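You operate a simulated robot arm through the tools that you are given. There is no shell and no other tool.

You run a simulated two-armed robot. Do the job below in one go: nothing can be reset, and whatever is moved stays where it is left.

JOB
Pick up the brown carton that says "pads" from the top of the steel table with one hand, pass it to the other hand and put it on the grey shelf of the washer. Set down upright: brown carton.

The check looks at the end state, three seconds after you hand in, the way a careful person would. Anything else that was tipped, shoved, dropped, spilled or broken makes it a failure.

ROBOT AND FRAMES
Two 6-joint arms with two-finger grippers on one trunk, on a base that moves. Base frame: it is fixed to the floor where the robot stands at the start and does not move with it; the origin is under the middle of the robot, x ahead of it, y to its left, z up; the surface under the hand at the start is at about z = 0.84. Units: m, rad, N and s.
The left shoulder is at the start at [0.03, 0.178, 0.938], the right one opposite. With the tool pointing down near the work surface each hand reaches from about 0.1 to 0.84 m from the robot's upright axis, wherever it stands, measured 20 degrees to its own side. Places, roughly: grey shelf of the washer [0.1, 3.8, 0.9]. Payload 2.54 kg a hand.
The TCP of each hand is the grasp point between the finger pads, 0.03 m short of the fingertips. In the tool frame z runs along the fingers and y along their closing line. The gripper opens to 0.116 m; its body begins 0.095 m behind the TCP.
Orientation is told as [roll, pitch, yaw] about the base's x, y, z axes, in that order, counted from this pose: with the fingers straight down and closing along the base's y, the tool's x points along the base's -x, its y along +y and its z along -z.

CONTROLS
- The arms move only by the tool jog_arm. It takes "left_commands", "right_commands" or both (then of equal length, played together; a hand with none holds still); each is a list of rows, each a list of 3 entries, a list of its own where there are three numbers: the shift along the tool's x, y, z in m, then the turn, a rotation vector about the tool's x, y, z in rad, then the finger opening in m, from 0 to 0.116. In form: [[[tx, ty, tz], [wx, wy, wz], grip], ...]. A call has 1 to 20 rows; each row is the pose to reach, as a shift and turn from the pose commanded when the call began, along the tool's axes at that moment. Rows are played at 5 a second. More than 0.05 m and 0.15 rad between two rows, or a gripper value outside its range, and nothing of the call is played. Where a pose cannot be reached the arm comes as near as it can. A force on the tool above 40 N (or 10 N above the force at the start of the call, whichever is more), or a blocked arm, ends the call early, and 0.2 s more pass. Each finger travels about 0.153 m/s and halts on what it meets, pressing with about 27 N; the grip force reading is that of the motor and also rises with nothing between the fingers. The clock runs only during rows and for 0.2 s after the last one: add rows that repeat a pose to give the fingers time. The reply holds the time, the measured pose of the TCP, the force on the tool along the base axes, the opening and the grip force, in the units named above and with some noise, with the torque about the TCP (base axes, N m) and any sound that the robot's microphone picked up.
- Cameras (640 x 400 px; columns grow to the right, rows downward): "scene" is now at [0.0231, -0.0258, 1.6541]; the picture's right is [-0.37, -0.93, 0.00], its down [-0.77, 0.31, -0.56] and it looks along [0.52, -0.21, -0.83] (base axes); focal length 288 px, centre (320, 200). "left" rides on the left gripper at [0.069, 0.015, -0.122] in its tool frame; the picture's right is [-0.21, 0.98, 0.00], its down [-0.83, -0.18, -0.53] and it looks along [-0.52, -0.11, 0.85] (tool axes); focal length 251 px, centre (320, 200). "right" rides on the right gripper at [0.069, -0.015, -0.122] in its tool frame; the picture's right is [0.21, 0.98, 0.00], its down [-0.83, 0.18, -0.53] and it looks along [-0.52, 0.11, 0.85] (tool axes); focal length 251 px, centre (320, 200). There is no depth. A picture from a camera that has moved, and an enlarged one, comes with that camera's place and axes in the base frame and with its lens. The place of the scene camera against the robot may be out by one fixed shift of up to 0.018 m in any direction.
- get_image(camera): a new picture of that camera. It takes no simulated time.
- move_column(by): moves the trunk up (or, below 0, down) by that many m; the arms and the scene camera ride with it, the base frame stays. It gives what a move gives, with no picture.
- roll_base(legs): drives the robot by 1 to 6 legs, each [ahead, left, turn to the left] in m, m and rad, along the robot's own axes; the way and the turn of a leg run together, so that a leg with both is an arc; at most 1.5 m and 3.142 rad a leg. The arms and the cameras ride along, it lands a little off, and it stops where it bumps. It gives what a move gives.
- aim_head(pan, tilt): turns the head with the scene camera to pan (to the left, within 2.496 rad either way) and tilt (down, from -0.506 to 1.204), counted from straight ahead of the robot. It gives what a move gives.
- enlarge(camera, box): a new picture of the part [left, top, right, bottom] of that camera's present view, enlarged. It takes no simulated time.
- close_job(): hands the job in; it is judged then, once.

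Nothing tells you exact positions but the pictures and the camera data. Unless the task says otherwise, let go and move clear before handing in.

The tools are called as a command line: name --argument value ..., lists and objects as JSON in quotes. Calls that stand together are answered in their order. jog_arm: Moves the arms, as the interface text tells. Its arguments: {"type":"object","properties":{"left_commands":{"type":"array","items":{"type":"array"}},"right_commands":{"type":"array","items":{"type":"array"}}},"required":[]} The other tools are called the same way: move_column (by) moves the trunk up or down; roll_base (legs) drives the base; aim_head (pan, tilt) turns the head that bears the scene camera; get_image (camera) takes a picture; enlarge (camera, box) takes an enlarged picture of a part of a camera's view; close_job () hands the job in.

At the start:

```text
time_s: 0.0
left_ee_pos: [0.5168, 0.1062, 1.0935]
left_orientation: [0.001, 0.0, -0.001]
left_force: [-0.2, 0.0, -0.2]
left_wrist_torque: [-0.01, 0.02, 0.01]
left_gripper_width: 0.1159
left_finger_force: 0.0
right_ee_pos: [0.4783, -0.2891, 1.0745]
right_orientation: [-0.001, 0.0, 0.0]
right_force: [-0.9, 0.2, -0.4]
right_wrist_torque: [0.01, 0.0, 0.01]
right_gripper_width: 0.1157
right_finger_force: 0.0
trunk travel left (down, up): [-0.15, 0.39]
robot x, y, heading: [-0.0016, -0.0007, 0.003]
head pan, tilt (commanded): [-0.382, 0.979]
```

scene: 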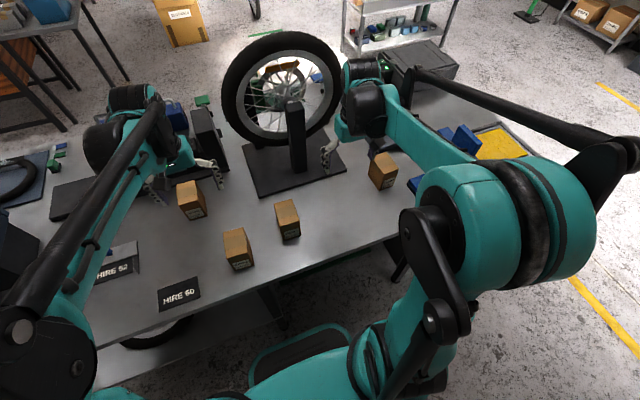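
right: 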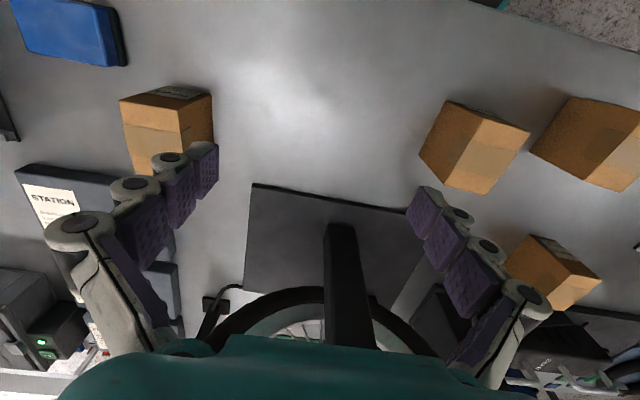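
left: 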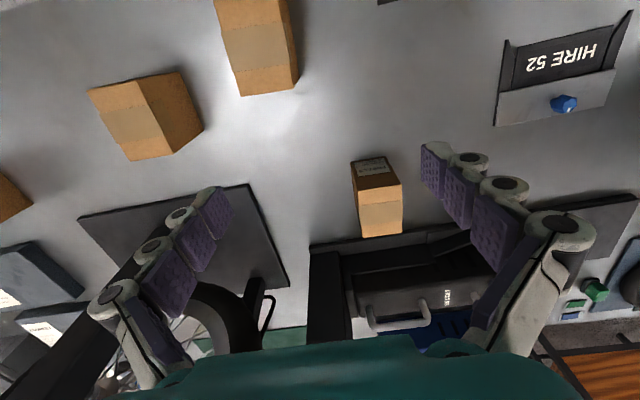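

I see four brown cartons on the steel table around a truing stand with a wheel. I need to read their labels first, so I'll enlarge the views.

enlarge --camera "scene" --box '[160, 160, 320, 280]'

enlarge --camera "scene" --box '[340, 130, 440, 200]'

enlarge --camera "left" --box '[320, 130, 440, 250]'

enlarge --camera "right" --box '[100, 70, 240, 180]'

```text
3.33 times, centred on (240, 220) of scene
camera zoom: at [0.0231, -0.0258, 1.6541], right [-0.37, -0.93, 0.0], down [-0.77, 0.31, -0.56], along [0.52, -0.21, -0.83], focal length 961 px, centre (587, 133)
```

zoom: 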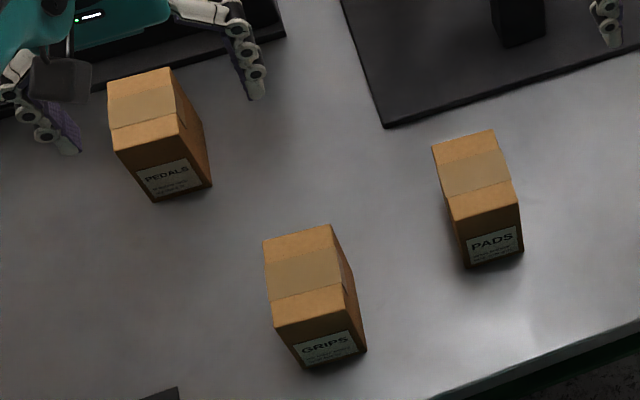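

```text
5.71 times, centred on (390, 165) of scene
camera zoom: at [0.0231, -0.0258, 1.6541], right [-0.37, -0.93, 0.0], down [-0.77, 0.31, -0.56], along [0.52, -0.21, -0.83], focal length 1647 px, centre (-80, 400)
```

zoom: 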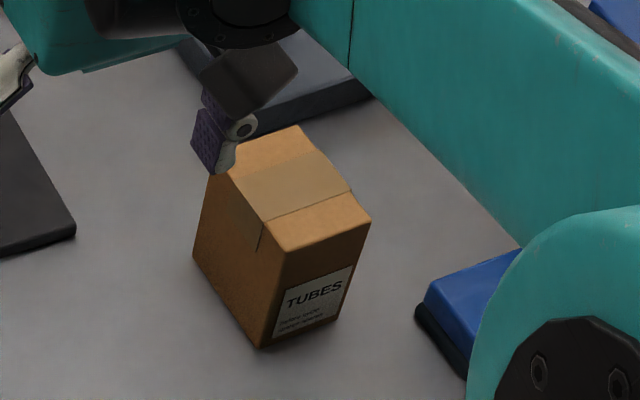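

```text
3.33 times, centred on (380, 190) of left
camera zoom: at [0.4472, 0.1227, 1.2172], right [0.21, 0.98, 0.0], down [0.83, -0.18, 0.53], along [0.52, -0.11, -0.85], focal length 838 px, centre (120, 233)
```

zoom: 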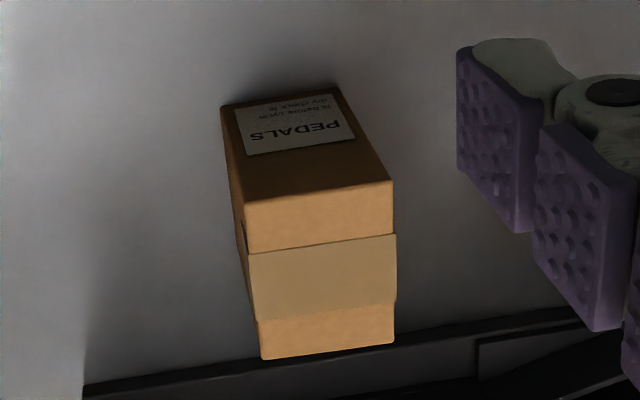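

```text
3.64 times, centred on (170, 125) of right
camera zoom: at [0.4076, -0.3052, 1.1978], right [-0.21, 0.98, 0.0], down [0.83, 0.18, 0.53], along [0.52, 0.11, -0.85], focal length 914 px, centre (866, 473)
```

zoom: 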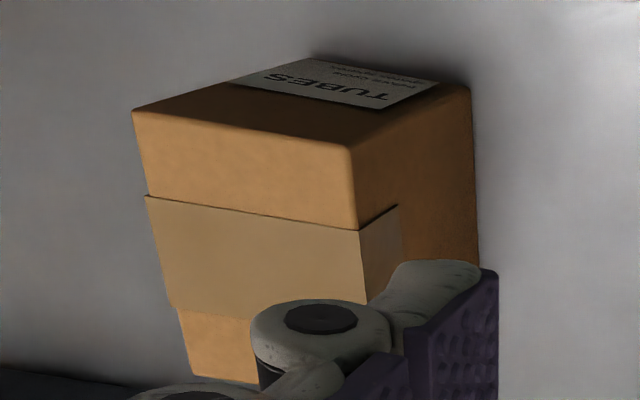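

The labels read PEDALS, GRIPS, PADS and TUBES. PADS is the carton nearest the truing stand's front corner, at about x 0.47, y -0.10, roughly 0.054 wide, 0.078 deep and 0.095 tall. Next I'll look toward the washer, then take a closer wrist view of the PADS carton.

enlarge --camera "left" --box '[60, 40, 240, 180]'

enlarge --camera "right" --box '[400, 80, 560, 210]'

aim_head --pan 1.5 --tilt 0.3

get_image --camera "scene"

```text
2.86 times, centred on (150, 110) of left
camera zoom: at [0.4472, 0.1227, 1.2172], right [0.21, 0.98, 0.0], down [0.83, -0.18, 0.53], along [0.52, -0.11, -0.85], focal length 718 px, centre (806, 457)
```

zoom: 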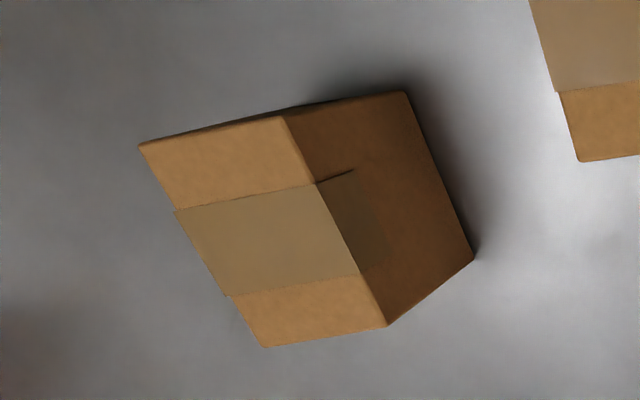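

```text
3.08 times, centred on (480, 145) of right
camera zoom: at [0.4076, -0.3052, 1.1978], right [-0.21, 0.98, 0.0], down [0.83, 0.18, 0.53], along [0.52, 0.11, -0.85], focal length 774 px, centre (-172, 369)
```

zoom: 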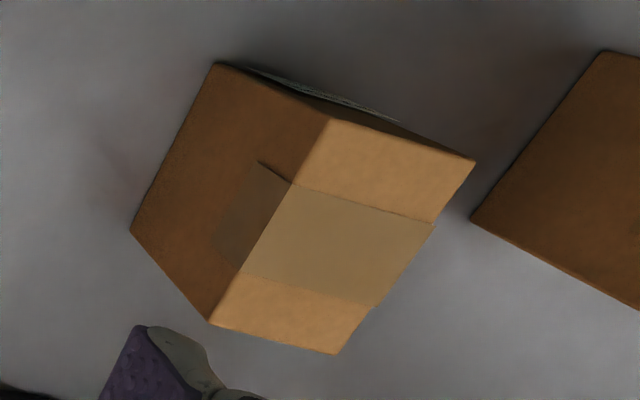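

```text
time_s: 1.9
left_ee_pos: [0.5161, 0.1075, 1.0938]
left_orientation: [-0.002, -0.002, -0.001]
left_force: [0.3, 0.3, -0.3]
left_wrist_torque: [-0.01, -0.02, 0.04]
left_gripper_width: 0.1162
left_finger_force: 0.0
right_ee_pos: [0.4784, -0.2887, 1.0764]
right_orientation: [0.001, 0.0, 0.0]
right_force: [0.0, -0.3, -0.4]
right_wrist_torque: [0.01, 0.01, -0.01]
right_gripper_width: 0.116
right_finger_force: 0.0
trunk travel left (down, up): [-0.15, 0.39]
robot x, y, heading: [-0.0001, 0.0003, 0.001]
head pan, tilt (commanded): [1.499, 0.3]
```

```text
taken
camera scene: at [-0.0359, 0.0938, 1.7122], right [1.0, -0.07, 0.0], down [-0.02, -0.3, -0.96], along [0.07, 0.95, -0.3], focal length 288 px, centre (320, 200)
```

scene: 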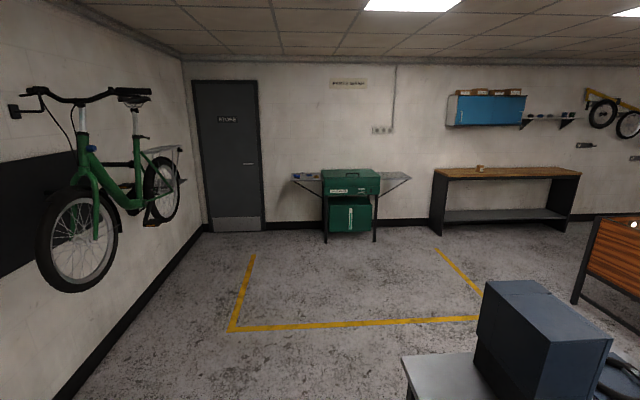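

enlarge --camera "scene" --box '[270, 150, 430, 250]'

enlarge --camera "scene" --box '[380, 220, 640, 400]'

```text
4.00 times, centred on (350, 200) of scene
camera zoom: at [-0.0359, 0.0938, 1.7122], right [1.0, -0.07, 0.0], down [-0.02, -0.3, -0.96], along [0.07, 0.95, -0.3], focal length 1153 px, centre (200, 200)
```

zoom: 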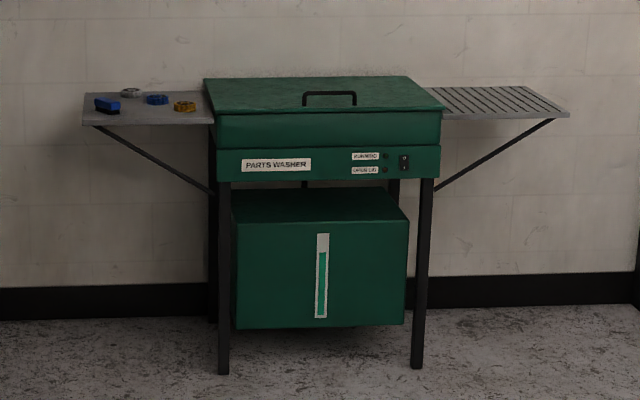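

```text
2.22 times, centred on (510, 310) of scene
camera zoom: at [-0.0359, 0.0938, 1.7122], right [1.0, -0.07, 0.0], down [-0.02, -0.3, -0.96], along [0.07, 0.95, -0.3], focal length 640 px, centre (-102, -44)
```

zoom: 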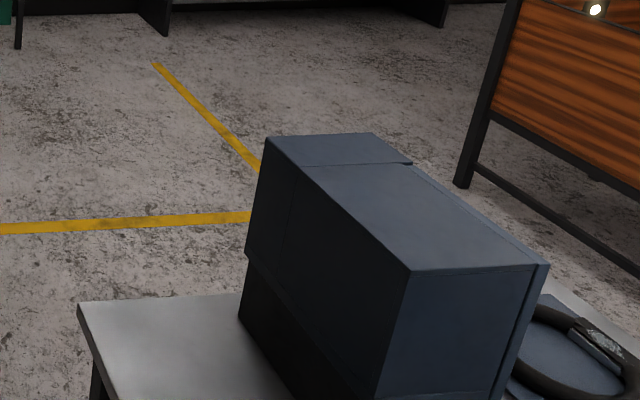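

The grey shelf is the solid left wing of the green parts washer, at about (0.1, 3.8, 0.9), and some small parts are already lying on it. Before picking, I'll look around for driving clearance.

aim_head --pan 2.45 --tilt 0.5

get_image --camera "scene"

aim_head --pan -2.45 --tilt 0.5

get_image --camera "scene"

aim_head --pan 0.9 --tilt 0.75

get_image --camera "scene"

```text
time_s: 3.1
left_ee_pos: [0.5161, 0.1056, 1.094]
left_orientation: [0.001, 0.0, 0.002]
left_force: [-0.3, 0.1, -0.1]
left_wrist_torque: [-0.01, 0.01, -0.01]
left_gripper_width: 0.1162
left_finger_force: 0.1
right_ee_pos: [0.478, -0.2893, 1.075]
right_orientation: [-0.001, 0.0, 0.002]
right_force: [0.6, 0.0, 0.7]
right_wrist_torque: [0.0, 0.01, 0.02]
right_gripper_width: 0.1156
right_finger_force: 0.1
trunk travel left (down, up): [-0.15, 0.39]
robot x, y, heading: [0.0028, -0.0008, -0.001]
head pan, tilt (commanded): [2.45, 0.499]
```

```text
taken
camera scene: at [-0.1127, 0.0587, 1.6938], right [0.64, 0.77, 0.0], down [0.37, -0.31, -0.88], along [-0.68, 0.56, -0.48], focal length 288 px, centre (320, 200)
```

scene: 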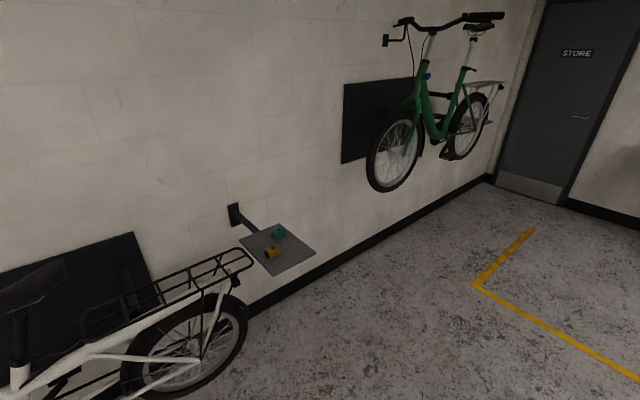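

```text
time_s: 7.0
left_ee_pos: [0.5168, 0.1069, 1.0941]
left_orientation: [0.0, 0.001, 0.0]
left_force: [0.1, 0.0, 0.1]
left_wrist_torque: [0.02, 0.01, -0.03]
left_gripper_width: 0.1161
left_finger_force: 0.0
right_ee_pos: [0.4787, -0.289, 1.0753]
right_orientation: [0.0, -0.001, 0.0]
right_force: [-0.4, 0.5, 0.0]
right_wrist_torque: [-0.03, 0.0, 0.05]
right_gripper_width: 0.1161
right_finger_force: 0.1
trunk travel left (down, up): [-0.15, 0.39]
robot x, y, heading: [0.0018, 0.0006, 0.001]
head pan, tilt (commanded): [-2.45, 0.499]
```

```text
taken
camera scene: at [-0.1127, -0.0574, 1.6938], right [-0.64, 0.77, 0.0], down [0.37, 0.31, -0.88], along [-0.68, -0.56, -0.48], focal length 288 px, centre (320, 200)
```

scene: 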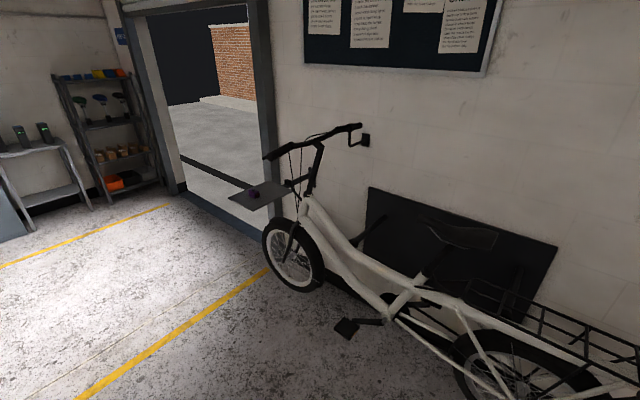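

```text
time_s: 9.8
left_ee_pos: [0.5176, 0.107, 1.0944]
left_orientation: [-0.001, 0.0, 0.001]
left_force: [-0.2, -0.2, 0.7]
left_wrist_torque: [0.01, 0.02, 0.01]
left_gripper_width: 0.1162
left_finger_force: 0.1
right_ee_pos: [0.4781, -0.2895, 1.0765]
right_orientation: [0.0, 0.0, 0.001]
right_force: [-0.3, -1.2, -0.4]
right_wrist_torque: [0.02, 0.02, 0.02]
right_gripper_width: 0.1159
right_finger_force: 0.2
trunk travel left (down, up): [-0.15, 0.39]
robot x, y, heading: [0.0018, 0.0017, 0.007]
head pan, tilt (commanded): [0.901, 0.75]
```

```text
taken
camera scene: at [0.0089, 0.0656, 1.6719], right [0.78, -0.62, 0.0], down [-0.42, -0.53, -0.73], along [0.45, 0.57, -0.68], focal length 288 px, centre (320, 200)
```

scene: 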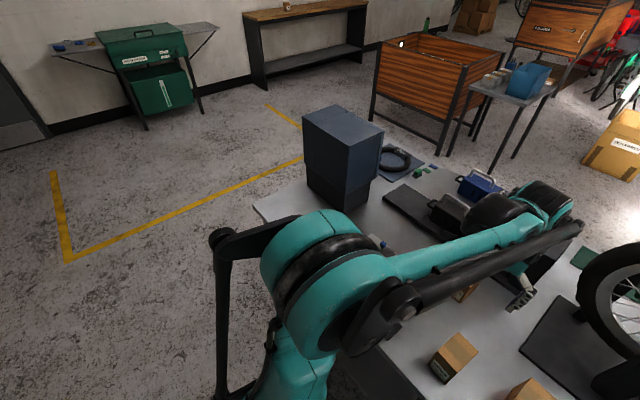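

Driving space behind and to the left is workable: there is a wall and bikes at about x -1.0, and the table's left corner is at (0.32, 0.90). I'll move the left hand clear first, then bring the right hand above the PADS carton and check with its camera.

jog_arm --left_commands '[[[0.015, 0.035, -0.02], [0, 0, 0], 0.116], [[0.03, 0.07, -0.04], [0, 0, 0], 0.116], [[0.045, 0.105, -0.06], [0, 0, 0], 0.116], [[0.06, 0.14, -0.08], [0, 0, 0], 0.116]]'

jog_arm --right_commands '[[[0, 0.045, 0], [0, 0, 0.015], 0.116], [[0, 0.09, 0], [0, 0, 0.03], 0.116], [[0, 0.135, 0], [0, 0, 0.045], 0.116], [[0, 0.175, 0], [0, 0, 0.045], 0.116], [[0, 0.19, 0], [0, 0, 0.045], 0.116], [[0, 0.19, 0], [0, 0, 0.045], 0.116]]'

get_image --camera "right"

aim_head --pan -0.15 --tilt 0.95

get_image --camera "scene"

```text
time_s: 10.8
left_ee_pos: [0.4573, 0.2494, 1.1722]
left_orientation: [0.0, 0.0, 0.001]
left_force: [0.1, 0.2, -0.2]
left_wrist_torque: [0.0, 0.01, -0.02]
left_gripper_width: 0.1162
left_finger_force: 0.0
right_ee_pos: [0.477, -0.2894, 1.0743]
right_orientation: [-0.001, 0.001, 0.0]
right_force: [-0.3, 0.8, -0.4]
right_wrist_torque: [0.0, -0.01, -0.03]
right_gripper_width: 0.1157
right_finger_force: 0.0
trunk travel left (down, up): [-0.15, 0.39]
robot x, y, heading: [-0.001, -0.001, 0.0]
head pan, tilt (commanded): [0.901, 0.75]
```

```text
time_s: 12.2
left_ee_pos: [0.4575, 0.2476, 1.1715]
left_orientation: [0.001, 0.0, -0.002]
left_force: [-0.8, -0.1, 0.8]
left_wrist_torque: [0.03, 0.02, 0.0]
left_gripper_width: 0.116
left_finger_force: 0.1
right_ee_pos: [0.4794, -0.0975, 1.075]
right_orientation: [-0.001, 0.001, -0.045]
right_force: [0.1, -0.2, 0.5]
right_wrist_torque: [0.01, -0.01, -0.01]
right_gripper_width: 0.1159
right_finger_force: 0.1
trunk travel left (down, up): [-0.15, 0.39]
robot x, y, heading: [0.0017, 0.0026, 0.0]
head pan, tilt (commanded): [0.901, 0.75]
```

```text
taken
camera right: at [0.4078, -0.1098, 1.1978], right [-0.17, 0.99, 0.0], down [0.83, 0.14, 0.53], along [0.53, 0.09, -0.85], focal length 251 px, centre (320, 200)
```

right: 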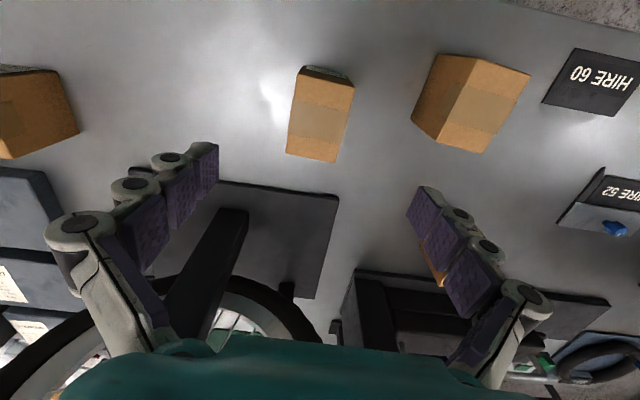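

```text
time_s: 13.5
left_ee_pos: [0.4575, 0.2486, 1.1716]
left_orientation: [0.0, 0.0, 0.002]
left_force: [-0.2, -0.2, -0.8]
left_wrist_torque: [-0.01, -0.02, 0.03]
left_gripper_width: 0.1161
left_finger_force: 0.1
right_ee_pos: [0.4793, -0.0968, 1.0754]
right_orientation: [0.001, -0.001, -0.045]
right_force: [-1.8, -0.6, 0.3]
right_wrist_torque: [0.01, 0.0, 0.02]
right_gripper_width: 0.1161
right_finger_force: 0.1
trunk travel left (down, up): [-0.15, 0.39]
robot x, y, heading: [0.0018, 0.001, -0.005]
head pan, tilt (commanded): [-0.15, 0.949]
```

```text
taken
camera scene: at [0.0293, -0.0101, 1.6563], right [-0.15, -0.99, 0.0], down [-0.8, 0.12, -0.58], along [0.58, -0.09, -0.81], focal length 288 px, centre (320, 200)
```

scene: 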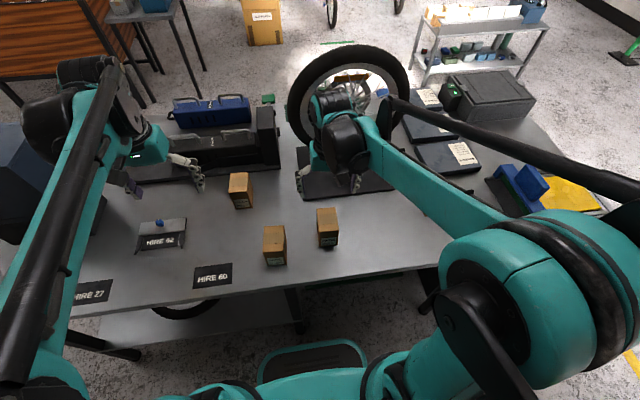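

enlarge --camera "right" --box '[260, 50, 380, 170]'

```text
3.33 times, centred on (320, 110) of right
camera zoom: at [0.4078, -0.1101, 1.1978], right [-0.17, 0.99, 0.0], down [0.83, 0.14, 0.53], along [0.53, 0.09, -0.85], focal length 838 px, centre (320, 500)
```

zoom: 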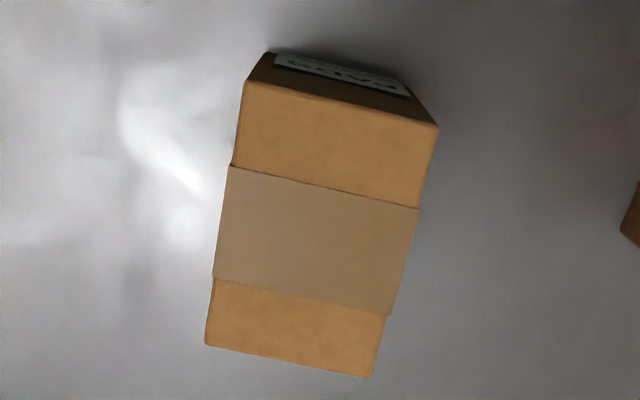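

The wrist view puts the PADS top centre at (0.478, -0.100) with a yaw of -0.047, so the hand is aligned to within 3 mm. I'll descend straight down to z 0.908 with the fingers open.

jog_arm --right_commands '[[[0.001, -0.0025, 0.04], [0, 0, 0], 0.116], [[0.001, -0.0025, 0.08], [0, 0, 0], 0.116], [[0.001, -0.0025, 0.115], [0, 0, 0], 0.116], [[0.001, -0.0025, 0.145], [0, 0, 0], 0.116], [[0.001, -0.0025, 0.16], [0, 0, 0], 0.116], [[0.001, -0.0025, 0.167], [0, 0, 0], 0.116], [[0.001, -0.0025, 0.167], [0, 0, 0], 0.116]]'

get_image --camera "right"

enlarge --camera "scene" --box '[240, 130, 420, 270]'

```text
time_s: 15.1
left_ee_pos: [0.459, 0.2478, 1.1712]
left_orientation: [0.0, -0.001, -0.001]
left_force: [0.2, 0.4, 0.9]
left_wrist_torque: [-0.02, 0.0, -0.01]
left_gripper_width: 0.116
left_finger_force: 0.1
right_ee_pos: [0.4776, -0.1, 0.9084]
right_orientation: [-0.001, 0.001, -0.045]
right_force: [-0.3, -0.8, -0.2]
right_wrist_torque: [0.01, -0.03, 0.01]
right_gripper_width: 0.1162
right_finger_force: 0.0
trunk travel left (down, up): [-0.15, 0.39]
robot x, y, heading: [0.0024, -0.0004, -0.002]
head pan, tilt (commanded): [-0.15, 0.949]
```

```text
taken
camera right: at [0.4067, -0.1143, 1.0307], right [-0.17, 0.99, 0.0], down [0.83, 0.14, 0.53], along [0.53, 0.09, -0.85], focal length 251 px, centre (320, 200)
```

right: 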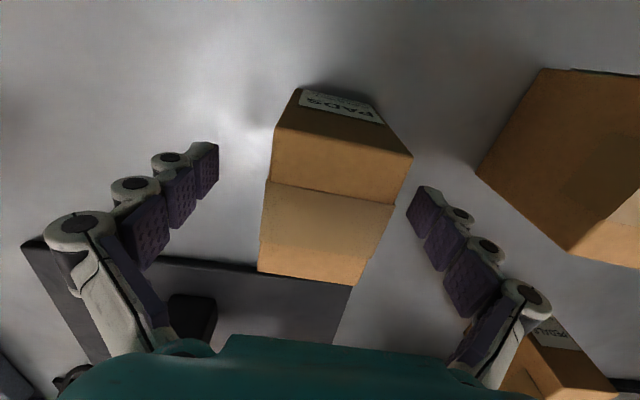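

```text
2.86 times, centred on (330, 200) of scene
camera zoom: at [0.0292, -0.0101, 1.6563], right [-0.15, -0.99, 0.0], down [-0.8, 0.12, -0.58], along [0.58, -0.09, -0.81], focal length 823 px, centre (291, 200)
```

zoom: 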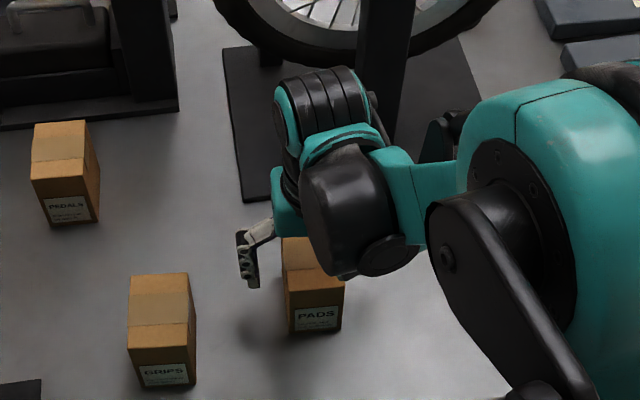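

The fingers straddle the PADS carton cleanly, so I'll close the right gripper now.

jog_arm --right_commands '[[[0, 0, 0], [0, 0, 0], 0.09], [[0, 0, 0], [0, 0, 0], 0.065], [[0, 0, 0], [0, 0, 0], 0.045], [[0, 0, 0], [0, 0, 0], 0.03], [[0, 0, 0], [0, 0, 0], 0.03], [[0, 0, 0], [0, 0, 0], 0.03]]'

get_image --camera "right"

```text
time_s: 16.5
left_ee_pos: [0.4582, 0.2482, 1.1715]
left_orientation: [0.0, 0.0, -0.001]
left_force: [-0.7, 0.4, 0.0]
left_wrist_torque: [-0.04, -0.04, -0.01]
left_gripper_width: 0.116
left_finger_force: 0.0
right_ee_pos: [0.4774, -0.1017, 0.9065]
right_orientation: [0.0, 0.001, -0.045]
right_force: [0.9, 0.2, 3.2]
right_wrist_torque: [0.17, -0.01, 0.0]
right_gripper_width: 0.0574
right_finger_force: 27.3
trunk travel left (down, up): [-0.15, 0.39]
robot x, y, heading: [0.0026, 0.0009, 0.003]
head pan, tilt (commanded): [-0.15, 0.949]
```

```text
taken
camera right: at [0.4066, -0.1142, 1.0309], right [-0.17, 0.99, 0.0], down [0.83, 0.14, 0.53], along [0.53, 0.09, -0.85], focal length 251 px, centre (320, 200)
```

right: 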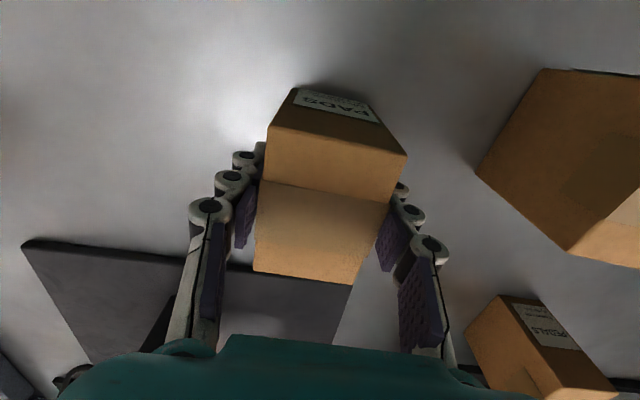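

The carton is gripped at 0.0574 m with 27 N. I'll lift straight up slowly and check the hold.

jog_arm --right_commands '[[[0, 0, -0.015], [0, 0, 0], 0.03], [[0, 0, -0.04], [0, 0, 0], 0.03], [[0, 0, -0.07], [0, 0, 0], 0.03], [[0, 0, -0.1], [0, 0, 0], 0.03], [[0, 0, -0.13], [0, 0, 0], 0.03], [[0, 0, -0.16], [0, 0, 0], 0.03], [[0, 0, -0.19], [0, 0, 0], 0.03], [[0, 0, -0.22], [0, 0, 0], 0.03], [[0, 0, -0.24], [0, 0, 0], 0.03], [[0, 0, -0.24], [0, 0, 0], 0.03]]'

get_image --camera "right"

get_image --camera "scene"

```text
time_s: 18.7
left_ee_pos: [0.4574, 0.2483, 1.1728]
left_orientation: [0.0, 0.002, -0.001]
left_force: [-0.1, 0.6, 0.0]
left_wrist_torque: [0.0, -0.01, -0.01]
left_gripper_width: 0.116
left_finger_force: 0.0
right_ee_pos: [0.4781, -0.1001, 1.1466]
right_orientation: [-0.001, -0.001, -0.045]
right_force: [-0.2, 0.8, -2.4]
right_wrist_torque: [-0.01, -0.01, -0.03]
right_gripper_width: 0.0572
right_finger_force: 26.6
trunk travel left (down, up): [-0.15, 0.39]
robot x, y, heading: [-0.0004, -0.0018, -0.003]
head pan, tilt (commanded): [-0.15, 0.949]
```

```text
taken
camera right: at [0.4074, -0.1127, 1.2692], right [-0.17, 0.99, 0.0], down [0.83, 0.14, 0.53], along [0.53, 0.09, -0.85], focal length 251 px, centre (320, 200)
```

right: 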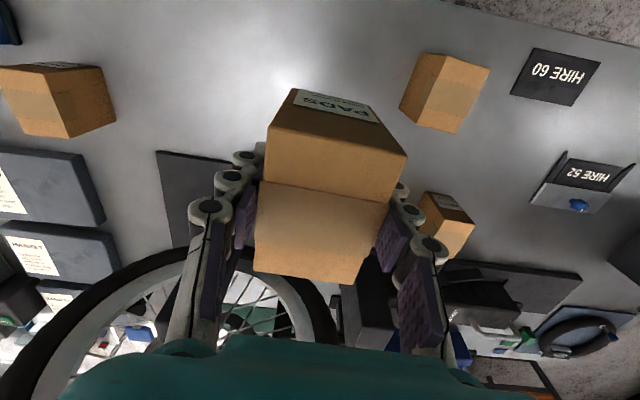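

```text
taken
camera scene: at [0.0297, -0.0102, 1.6563], right [-0.15, -0.99, 0.0], down [-0.8, 0.12, -0.58], along [0.58, -0.09, -0.81], focal length 288 px, centre (320, 200)
```

scene: 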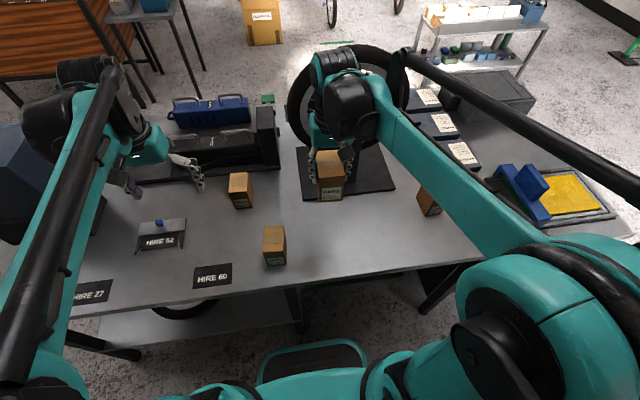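

The carton is held firmly and weighs about 0.24 kg, with the other cartons undisturbed. I'll back the robot away from the table so the hand-over happens in free space.

roll_base --legs '[[-0.2, 0, 0], [-0.2, 0, 0]]'

get_image --camera "right"

get_image --camera "scene"

```text
time_s: 21.4
left_ee_pos: [0.063, 0.2503, 1.1718]
left_orientation: [0.0, -0.002, 0.003]
left_force: [-0.5, 1.3, 0.9]
left_wrist_torque: [-0.01, -0.06, 0.0]
left_gripper_width: 0.1159
left_finger_force: 0.1
right_ee_pos: [0.0841, -0.0977, 1.1469]
right_orientation: [0.0, -0.001, -0.041]
right_force: [0.5, -0.3, -2.2]
right_wrist_torque: [0.0, -0.02, 0.02]
right_gripper_width: 0.0571
right_finger_force: 27.1
trunk travel left (down, up): [-0.15, 0.39]
robot x, y, heading: [-0.3952, 0.0021, 0.001]
head pan, tilt (commanded): [-0.15, 0.949]
```

```text
taken
camera right: at [0.014, -0.1119, 1.2694], right [-0.17, 0.98, 0.0], down [0.83, 0.15, 0.53], along [0.53, 0.09, -0.85], focal length 251 px, centre (320, 200)
```

right: 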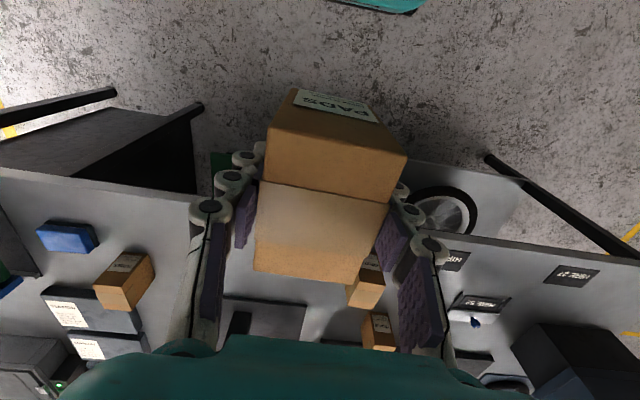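

```text
taken
camera scene: at [-0.3645, -0.0105, 1.6564], right [-0.15, -0.99, 0.0], down [-0.8, 0.12, -0.58], along [0.58, -0.09, -0.81], focal length 288 px, centre (320, 200)
```

scene: 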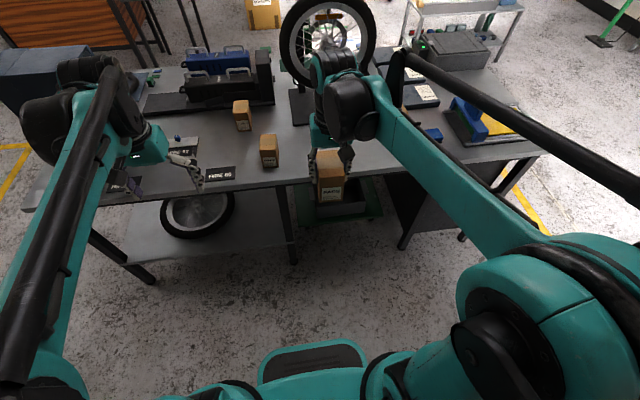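

The carton hangs straight and the space is clear. Next I'll turn the left hand so it can take the carton from the side (fingers pointing to -y, closing along x), starting with a 90° yaw in place.

jog_arm --left_commands '[[[0, 0.005, 0], [0, 0, -0.145], 0.116], [[0, 0.01, 0], [0, 0, -0.29], 0.116], [[0, 0.015, 0], [0, 0, -0.435], 0.116], [[0, 0.02, 0], [0, 0, -0.58], 0.116], [[0, 0.025, 0], [0, 0, -0.725], 0.116], [[0, 0.03, 0], [0, 0, -0.87], 0.116], [[0, 0.035, 0], [0, 0, -1.015], 0.116], [[0, 0.04, 0], [0, 0, -1.16], 0.116], [[0, 0.04, 0], [0, 0, -1.305], 0.116], [[0, 0.04, 0], [0, 0, -1.45], 0.116], [[0, 0.04, 0], [0, 0, -1.5708], 0.116], [[0, 0.04, 0], [0, 0, -1.5708], 0.116]]'

get_image --camera "scene"

```text
time_s: 24.0
left_ee_pos: [0.0639, 0.2894, 1.1704]
left_orientation: [0.0, 0.001, 1.575]
left_force: [0.0, 0.2, -0.7]
left_wrist_torque: [-0.01, 0.02, 0.0]
left_gripper_width: 0.1157
left_finger_force: 0.0
right_ee_pos: [0.086, -0.0986, 1.1458]
right_orientation: [0.0, 0.001, -0.042]
right_force: [0.4, 0.0, -1.9]
right_wrist_torque: [-0.03, 0.01, -0.02]
right_gripper_width: 0.0571
right_finger_force: 26.4
trunk travel left (down, up): [-0.15, 0.39]
robot x, y, heading: [-0.3935, -0.0003, 0.002]
head pan, tilt (commanded): [-0.15, 0.949]
```

```text
taken
camera scene: at [-0.3629, -0.0105, 1.6563], right [-0.15, -0.99, 0.0], down [-0.8, 0.12, -0.58], along [0.58, -0.09, -0.81], focal length 288 px, centre (320, 200)
```

scene: 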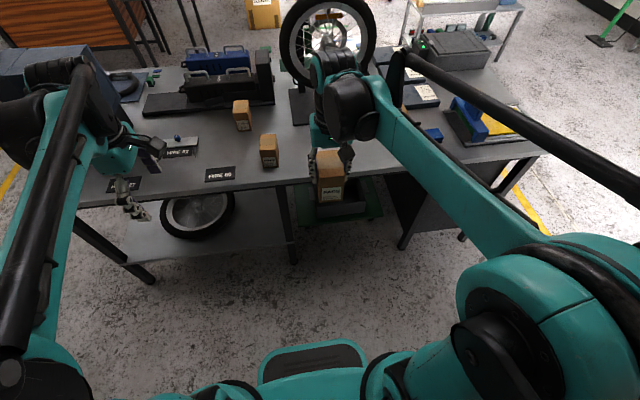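

The yaw worked. Now I'll tilt the left fingers up to point toward -y, about 14° below horizontal, staying well clear of the right hand.

jog_arm --left_commands '[[[0.01, 0, 0], [0, 0.147, 0], 0.116], [[0.02, 0, 0], [0, 0.294, 0], 0.116], [[0.03, 0, 0], [0, 0.441, 0], 0.116], [[0.04, 0, 0], [0, 0.588, 0], 0.116], [[0.05, 0, 0], [0, 0.735, 0], 0.116], [[0.06, 0, 0], [0, 0.882, 0], 0.116], [[0.07, 0, 0], [0, 1.029, 0], 0.116], [[0.08, 0, 0], [0, 1.176, 0], 0.116], [[0.09, 0, 0], [0, 1.32, 0], 0.116], [[0.09, 0, 0], [0, 1.32, 0], 0.116]]'

get_image --camera "scene"

get_image --camera "left"

```text
time_s: 26.2
left_ee_pos: [0.0809, 0.162, 1.1727]
left_orientation: [-0.007, 1.319, 1.574]
left_force: [-1.4, -2.1, -0.1]
left_wrist_torque: [0.0, 0.04, 0.03]
left_gripper_width: 0.1161
left_finger_force: 0.2
left hand out of reach, approached as far as the arm can: row 8, 9, 10
right_ee_pos: [0.0851, -0.0988, 1.1456]
right_orientation: [0.001, -0.001, -0.042]
right_force: [-0.1, -0.9, -1.7]
right_wrist_torque: [0.0, 0.0, 0.0]
right_gripper_width: 0.0571
right_finger_force: 26.7
trunk travel left (down, up): [-0.15, 0.39]
robot x, y, heading: [-0.3936, 0.0008, -0.0]
head pan, tilt (commanded): [-0.15, 0.949]
```

```text
taken
camera scene: at [-0.3634, -0.0109, 1.6563], right [-0.15, -0.99, 0.0], down [-0.8, 0.12, -0.58], along [0.58, -0.08, -0.81], focal length 288 px, centre (320, 200)
```

scene: 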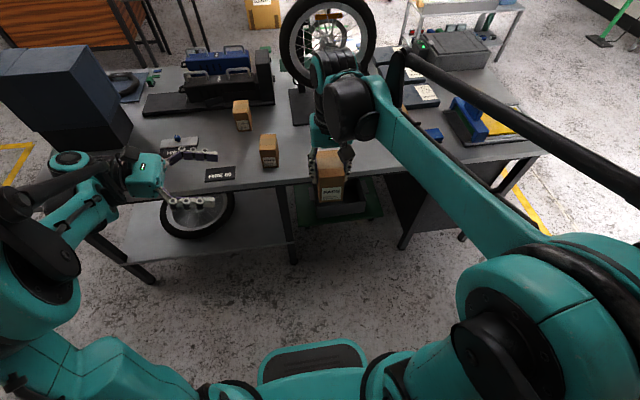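

```text
taken
camera left: at [0.0651, 0.2637, 1.2717], right [-0.98, 0.04, -0.21], down [0.18, 0.72, -0.67], along [0.12, -0.69, -0.72], focal length 251 px, centre (320, 200)
```

left: 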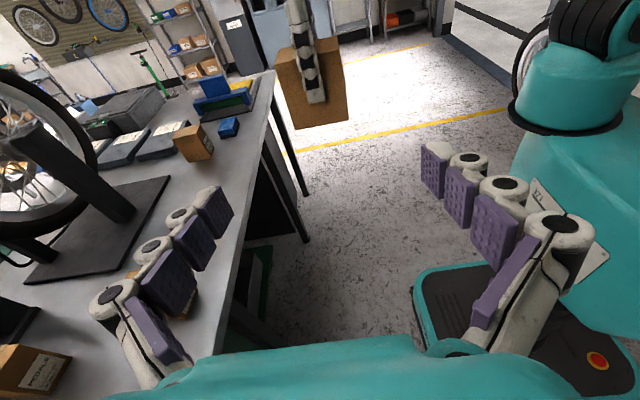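

The orientation is right, though the arm reports being near its reach limit at that spot. I'll nudge the left hand toward the carton to see how it tracks, and square up the carton by yawing the right hand a little.

jog_arm --left_commands '[[[0.005, 0, 0.0195], [0, 0, 0], 0.116], [[0.01, 0, 0.039], [0, 0, 0], 0.116], [[0.01, 0, 0.039], [0, 0, 0], 0.116]]' --right_commands '[[[0, 0, 0], [0, 0, -0.02], 0.03], [[0, 0, 0], [0, 0, -0.042], 0.03], [[0, 0, 0], [0, 0, -0.042], 0.03]]'

```text
time_s: 27.0
left_ee_pos: [0.0829, 0.1221, 1.1711]
left_orientation: [-0.001, 1.32, 1.574]
left_force: [-0.5, 0.2, -0.4]
left_wrist_torque: [-0.02, 0.01, -0.03]
left_gripper_width: 0.1161
left_finger_force: 0.0
right_ee_pos: [0.0853, -0.0976, 1.1463]
right_orientation: [0.001, -0.002, 0.003]
right_force: [0.2, 0.0, -1.8]
right_wrist_torque: [-0.05, 0.02, 0.0]
right_gripper_width: 0.0573
right_finger_force: 27.3
trunk travel left (down, up): [-0.15, 0.39]
robot x, y, heading: [-0.3952, -0.0003, 0.004]
head pan, tilt (commanded): [-0.15, 0.949]
```

jog_arm --left_commands '[[[-0.014, -0.001, 0.0356], [0, 0, 0], 0.116], [[-0.0283, -0.0025, 0.0712], [0, 0, 0], 0.116], [[-0.0283, -0.0025, 0.0712], [0, 0, 0], 0.116]]'

get_image --camera "left"

get_image --camera "right"

enlarge --camera "scene" --box '[140, 80, 400, 240]'

```text
time_s: 27.8
left_ee_pos: [0.0875, 0.0579, 1.1277]
left_orientation: [-0.002, 1.319, 1.573]
left_force: [-0.4, -1.2, 0.1]
left_wrist_torque: [-0.01, 0.01, 0.03]
left_gripper_width: 0.1161
left_finger_force: 0.1
right_ee_pos: [0.0847, -0.0989, 1.1461]
right_orientation: [-0.001, 0.0, 0.0]
right_force: [-0.6, 0.9, -1.4]
right_wrist_torque: [-0.01, 0.0, -0.02]
right_gripper_width: 0.0571
right_finger_force: 27.1
trunk travel left (down, up): [-0.15, 0.39]
robot x, y, heading: [-0.3933, 0.001, 0.004]
head pan, tilt (commanded): [-0.15, 0.949]
```

```text
taken
camera left: at [0.0717, 0.159, 1.2252], right [-0.98, 0.05, -0.21], down [0.18, 0.72, -0.67], along [0.12, -0.69, -0.71], focal length 251 px, centre (320, 200)
```

left: 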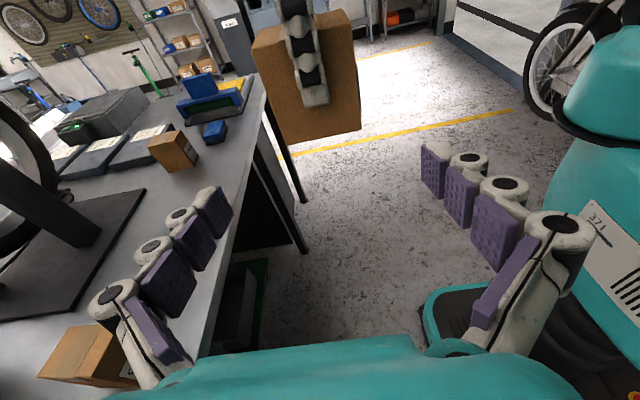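

```text
taken
camera right: at [0.0154, -0.1143, 1.2689], right [-0.22, 0.98, 0.0], down [0.83, 0.18, 0.53], along [0.52, 0.11, -0.85], focal length 251 px, centre (320, 200)
```

right: 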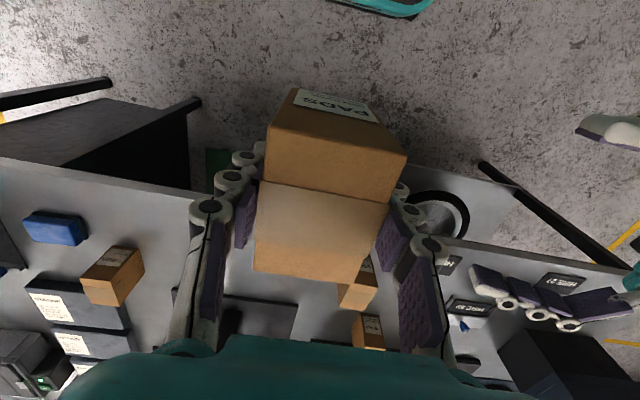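

```text
2.46 times, centred on (270, 160) of scene
camera zoom: at [-0.3632, -0.0102, 1.6563], right [-0.15, -0.99, 0.0], down [-0.8, 0.12, -0.58], along [0.58, -0.09, -0.81], focal length 709 px, centre (443, 298)
```

zoom: 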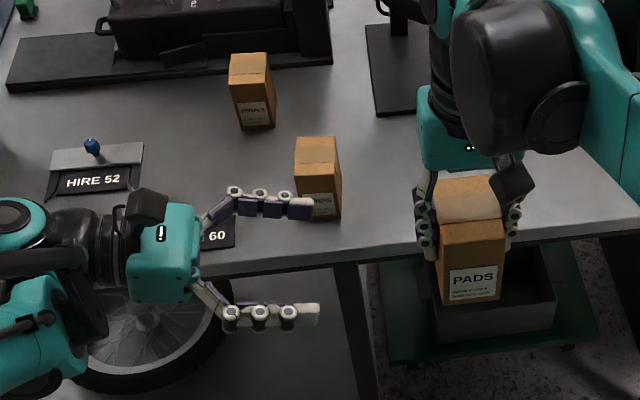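

enlarge --camera "left" --box '[230, 0, 390, 160]'

enlarge --camera "scene" --box '[280, 120, 380, 220]'

```text
2.50 times, centred on (310, 80) of left
camera zoom: at [0.0717, 0.159, 1.2252], right [-0.98, 0.05, -0.21], down [0.18, 0.72, -0.67], along [0.12, -0.69, -0.71], focal length 629 px, centre (345, 500)
```

zoom: 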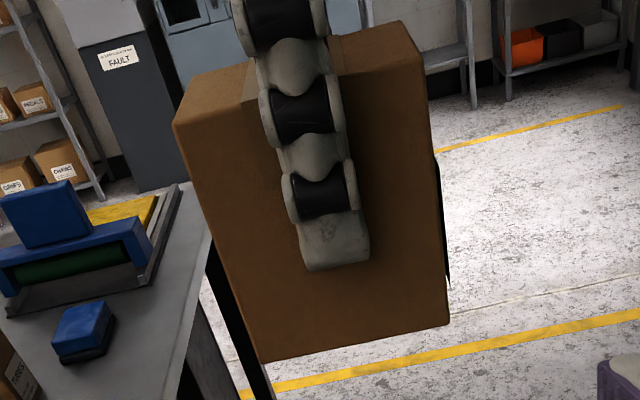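

```text
4.00 times, centred on (330, 170) of scene
camera zoom: at [-0.3632, -0.0102, 1.6563], right [-0.15, -0.99, 0.0], down [-0.8, 0.12, -0.58], along [0.58, -0.09, -0.81], focal length 1153 px, centre (280, 320)
```

zoom: 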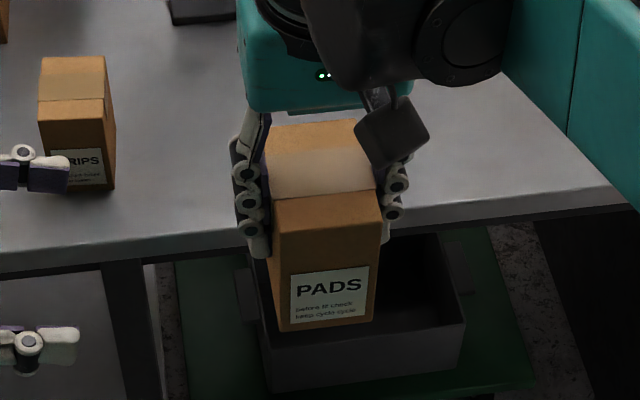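

The left camera gives the carton centre at x 0.086, z 1.127, and the left hand is centred on it within about 1.5 mm. I'll slide in partway along -y with the fingers open and check.

jog_arm --left_commands '[[[0.0074, 0.0005, 0.029], [0, 0, 0], 0.116], [[0.0149, 0.001, 0.058], [0, 0, 0], 0.116], [[0.0223, 0.0015, 0.087], [0, 0, 0], 0.116], [[0.0223, 0.0015, 0.087], [0, 0, 0], 0.116]]'

get_image --camera "left"

get_image --camera "right"

enlarge --camera "scene" --box '[200, 80, 400, 220]'

```text
time_s: 28.8
left_ee_pos: [0.0888, -0.0302, 1.1287]
left_orientation: [-0.002, 1.32, 1.574]
left_force: [0.2, -0.2, -0.2]
left_wrist_torque: [-0.01, -0.01, 0.02]
left_gripper_width: 0.116
left_finger_force: 0.1
right_ee_pos: [0.0861, -0.0974, 1.1455]
right_orientation: [0.001, 0.0, 0.0]
right_force: [-0.3, 0.5, -2.7]
right_wrist_torque: [-0.05, -0.02, -0.01]
right_gripper_width: 0.0573
right_finger_force: 27.2
trunk travel left (down, up): [-0.15, 0.39]
robot x, y, heading: [-0.3907, -0.0015, 0.006]
head pan, tilt (commanded): [-0.15, 0.949]
```

```text
taken
camera left: at [0.0716, 0.0714, 1.2272], right [-0.98, 0.05, -0.21], down [0.18, 0.72, -0.67], along [0.12, -0.69, -0.71], focal length 251 px, centre (320, 200)
```

left: 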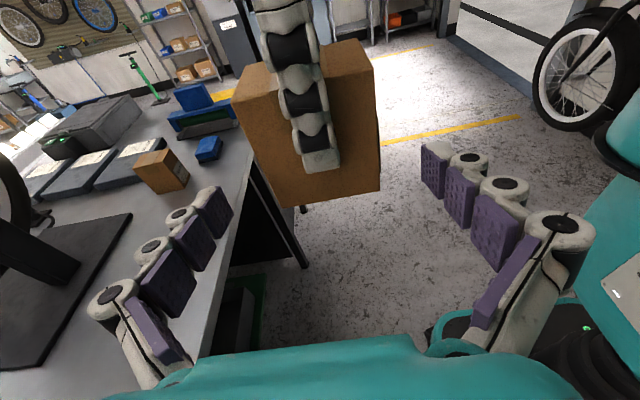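

```text
taken
camera right: at [0.0156, -0.114, 1.2688], right [-0.22, 0.98, 0.0], down [0.83, 0.18, 0.53], along [0.52, 0.11, -0.85], focal length 251 px, centre (320, 200)
```

right: 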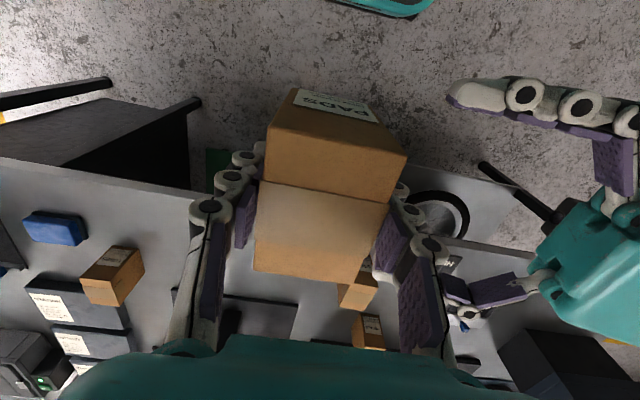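

```text
2.86 times, centred on (300, 150) of scene
camera zoom: at [-0.3628, -0.0098, 1.6563], right [-0.15, -0.99, 0.0], down [-0.8, 0.12, -0.58], along [0.58, -0.09, -0.81], focal length 823 px, centre (377, 343)
```

zoom: 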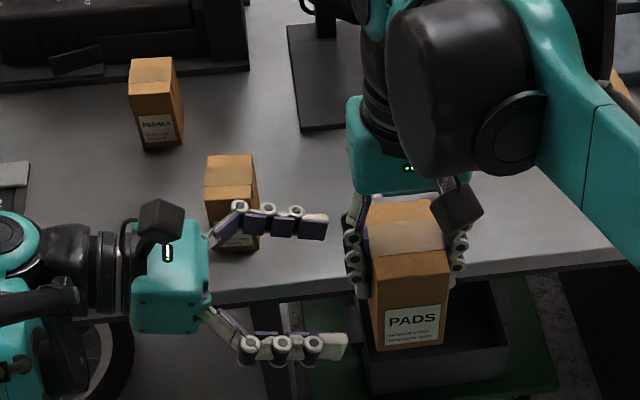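

The finger gap is centred on the carton. I'll continue the last 68 mm to bring the left grasp point to the carton centre.

jog_arm --left_commands '[[[0.0056, 0.001, 0.022], [0, 0, 0], 0.116], [[0.0112, 0.002, 0.044], [0, 0, 0], 0.116], [[0.0166, 0.002, 0.0655], [0, 0, 0], 0.116], [[0.0166, 0.002, 0.0655], [0, 0, 0], 0.116]]'

get_image --camera "left"

get_image --camera "right"

enlarge --camera "scene" --box '[200, 80, 400, 220]'

```text
time_s: 29.8
left_ee_pos: [0.0851, -0.0967, 1.1282]
left_orientation: [0.0, 1.321, 1.573]
left_force: [0.0, 0.3, -0.9]
left_wrist_torque: [-0.01, 0.01, 0.01]
left_gripper_width: 0.116
left_finger_force: 0.0
right_ee_pos: [0.0856, -0.0985, 1.146]
right_orientation: [0.001, 0.0, -0.001]
right_force: [-0.3, 0.0, -2.4]
right_wrist_torque: [0.0, 0.0, 0.0]
right_gripper_width: 0.0575
right_finger_force: 27.7
trunk travel left (down, up): [-0.15, 0.39]
robot x, y, heading: [-0.3935, -0.0029, 0.008]
head pan, tilt (commanded): [-0.15, 0.949]
```

```text
taken
camera left: at [0.0693, 0.0059, 1.2264], right [-0.98, 0.05, -0.21], down [0.18, 0.72, -0.67], along [0.12, -0.69, -0.71], focal length 251 px, centre (320, 200)
```

left: 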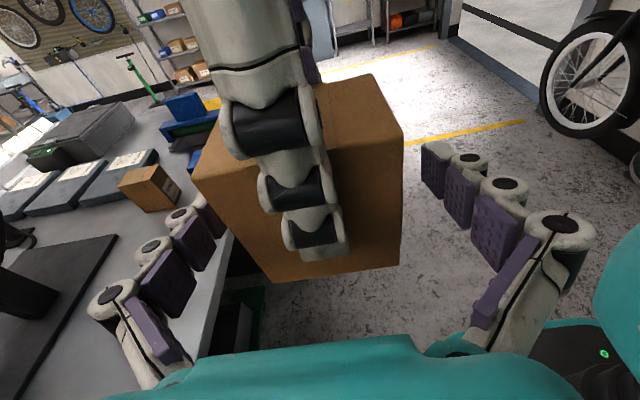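

```text
taken
camera right: at [0.0155, -0.1142, 1.2688], right [-0.22, 0.98, 0.0], down [0.83, 0.18, 0.53], along [0.52, 0.11, -0.85], focal length 251 px, centre (320, 200)
```

right: 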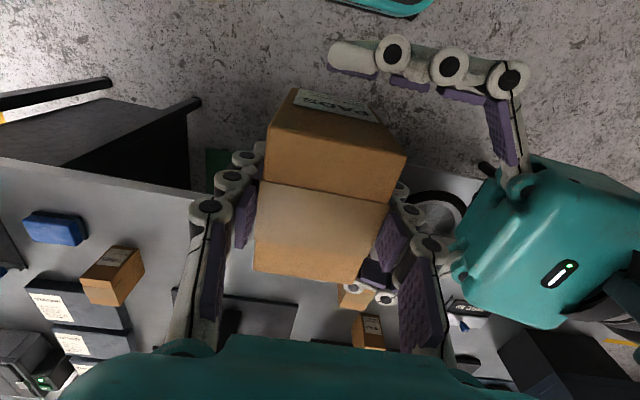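

```text
2.86 times, centred on (300, 150) of scene
camera zoom: at [-0.363, -0.0101, 1.6563], right [-0.15, -0.99, 0.0], down [-0.8, 0.12, -0.58], along [0.58, -0.09, -0.81], focal length 823 px, centre (377, 343)
```

zoom: 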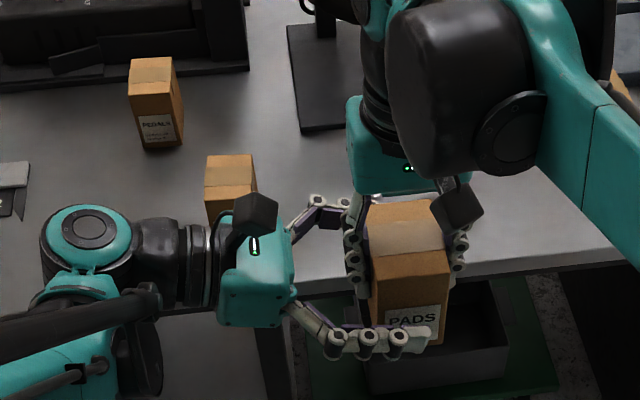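

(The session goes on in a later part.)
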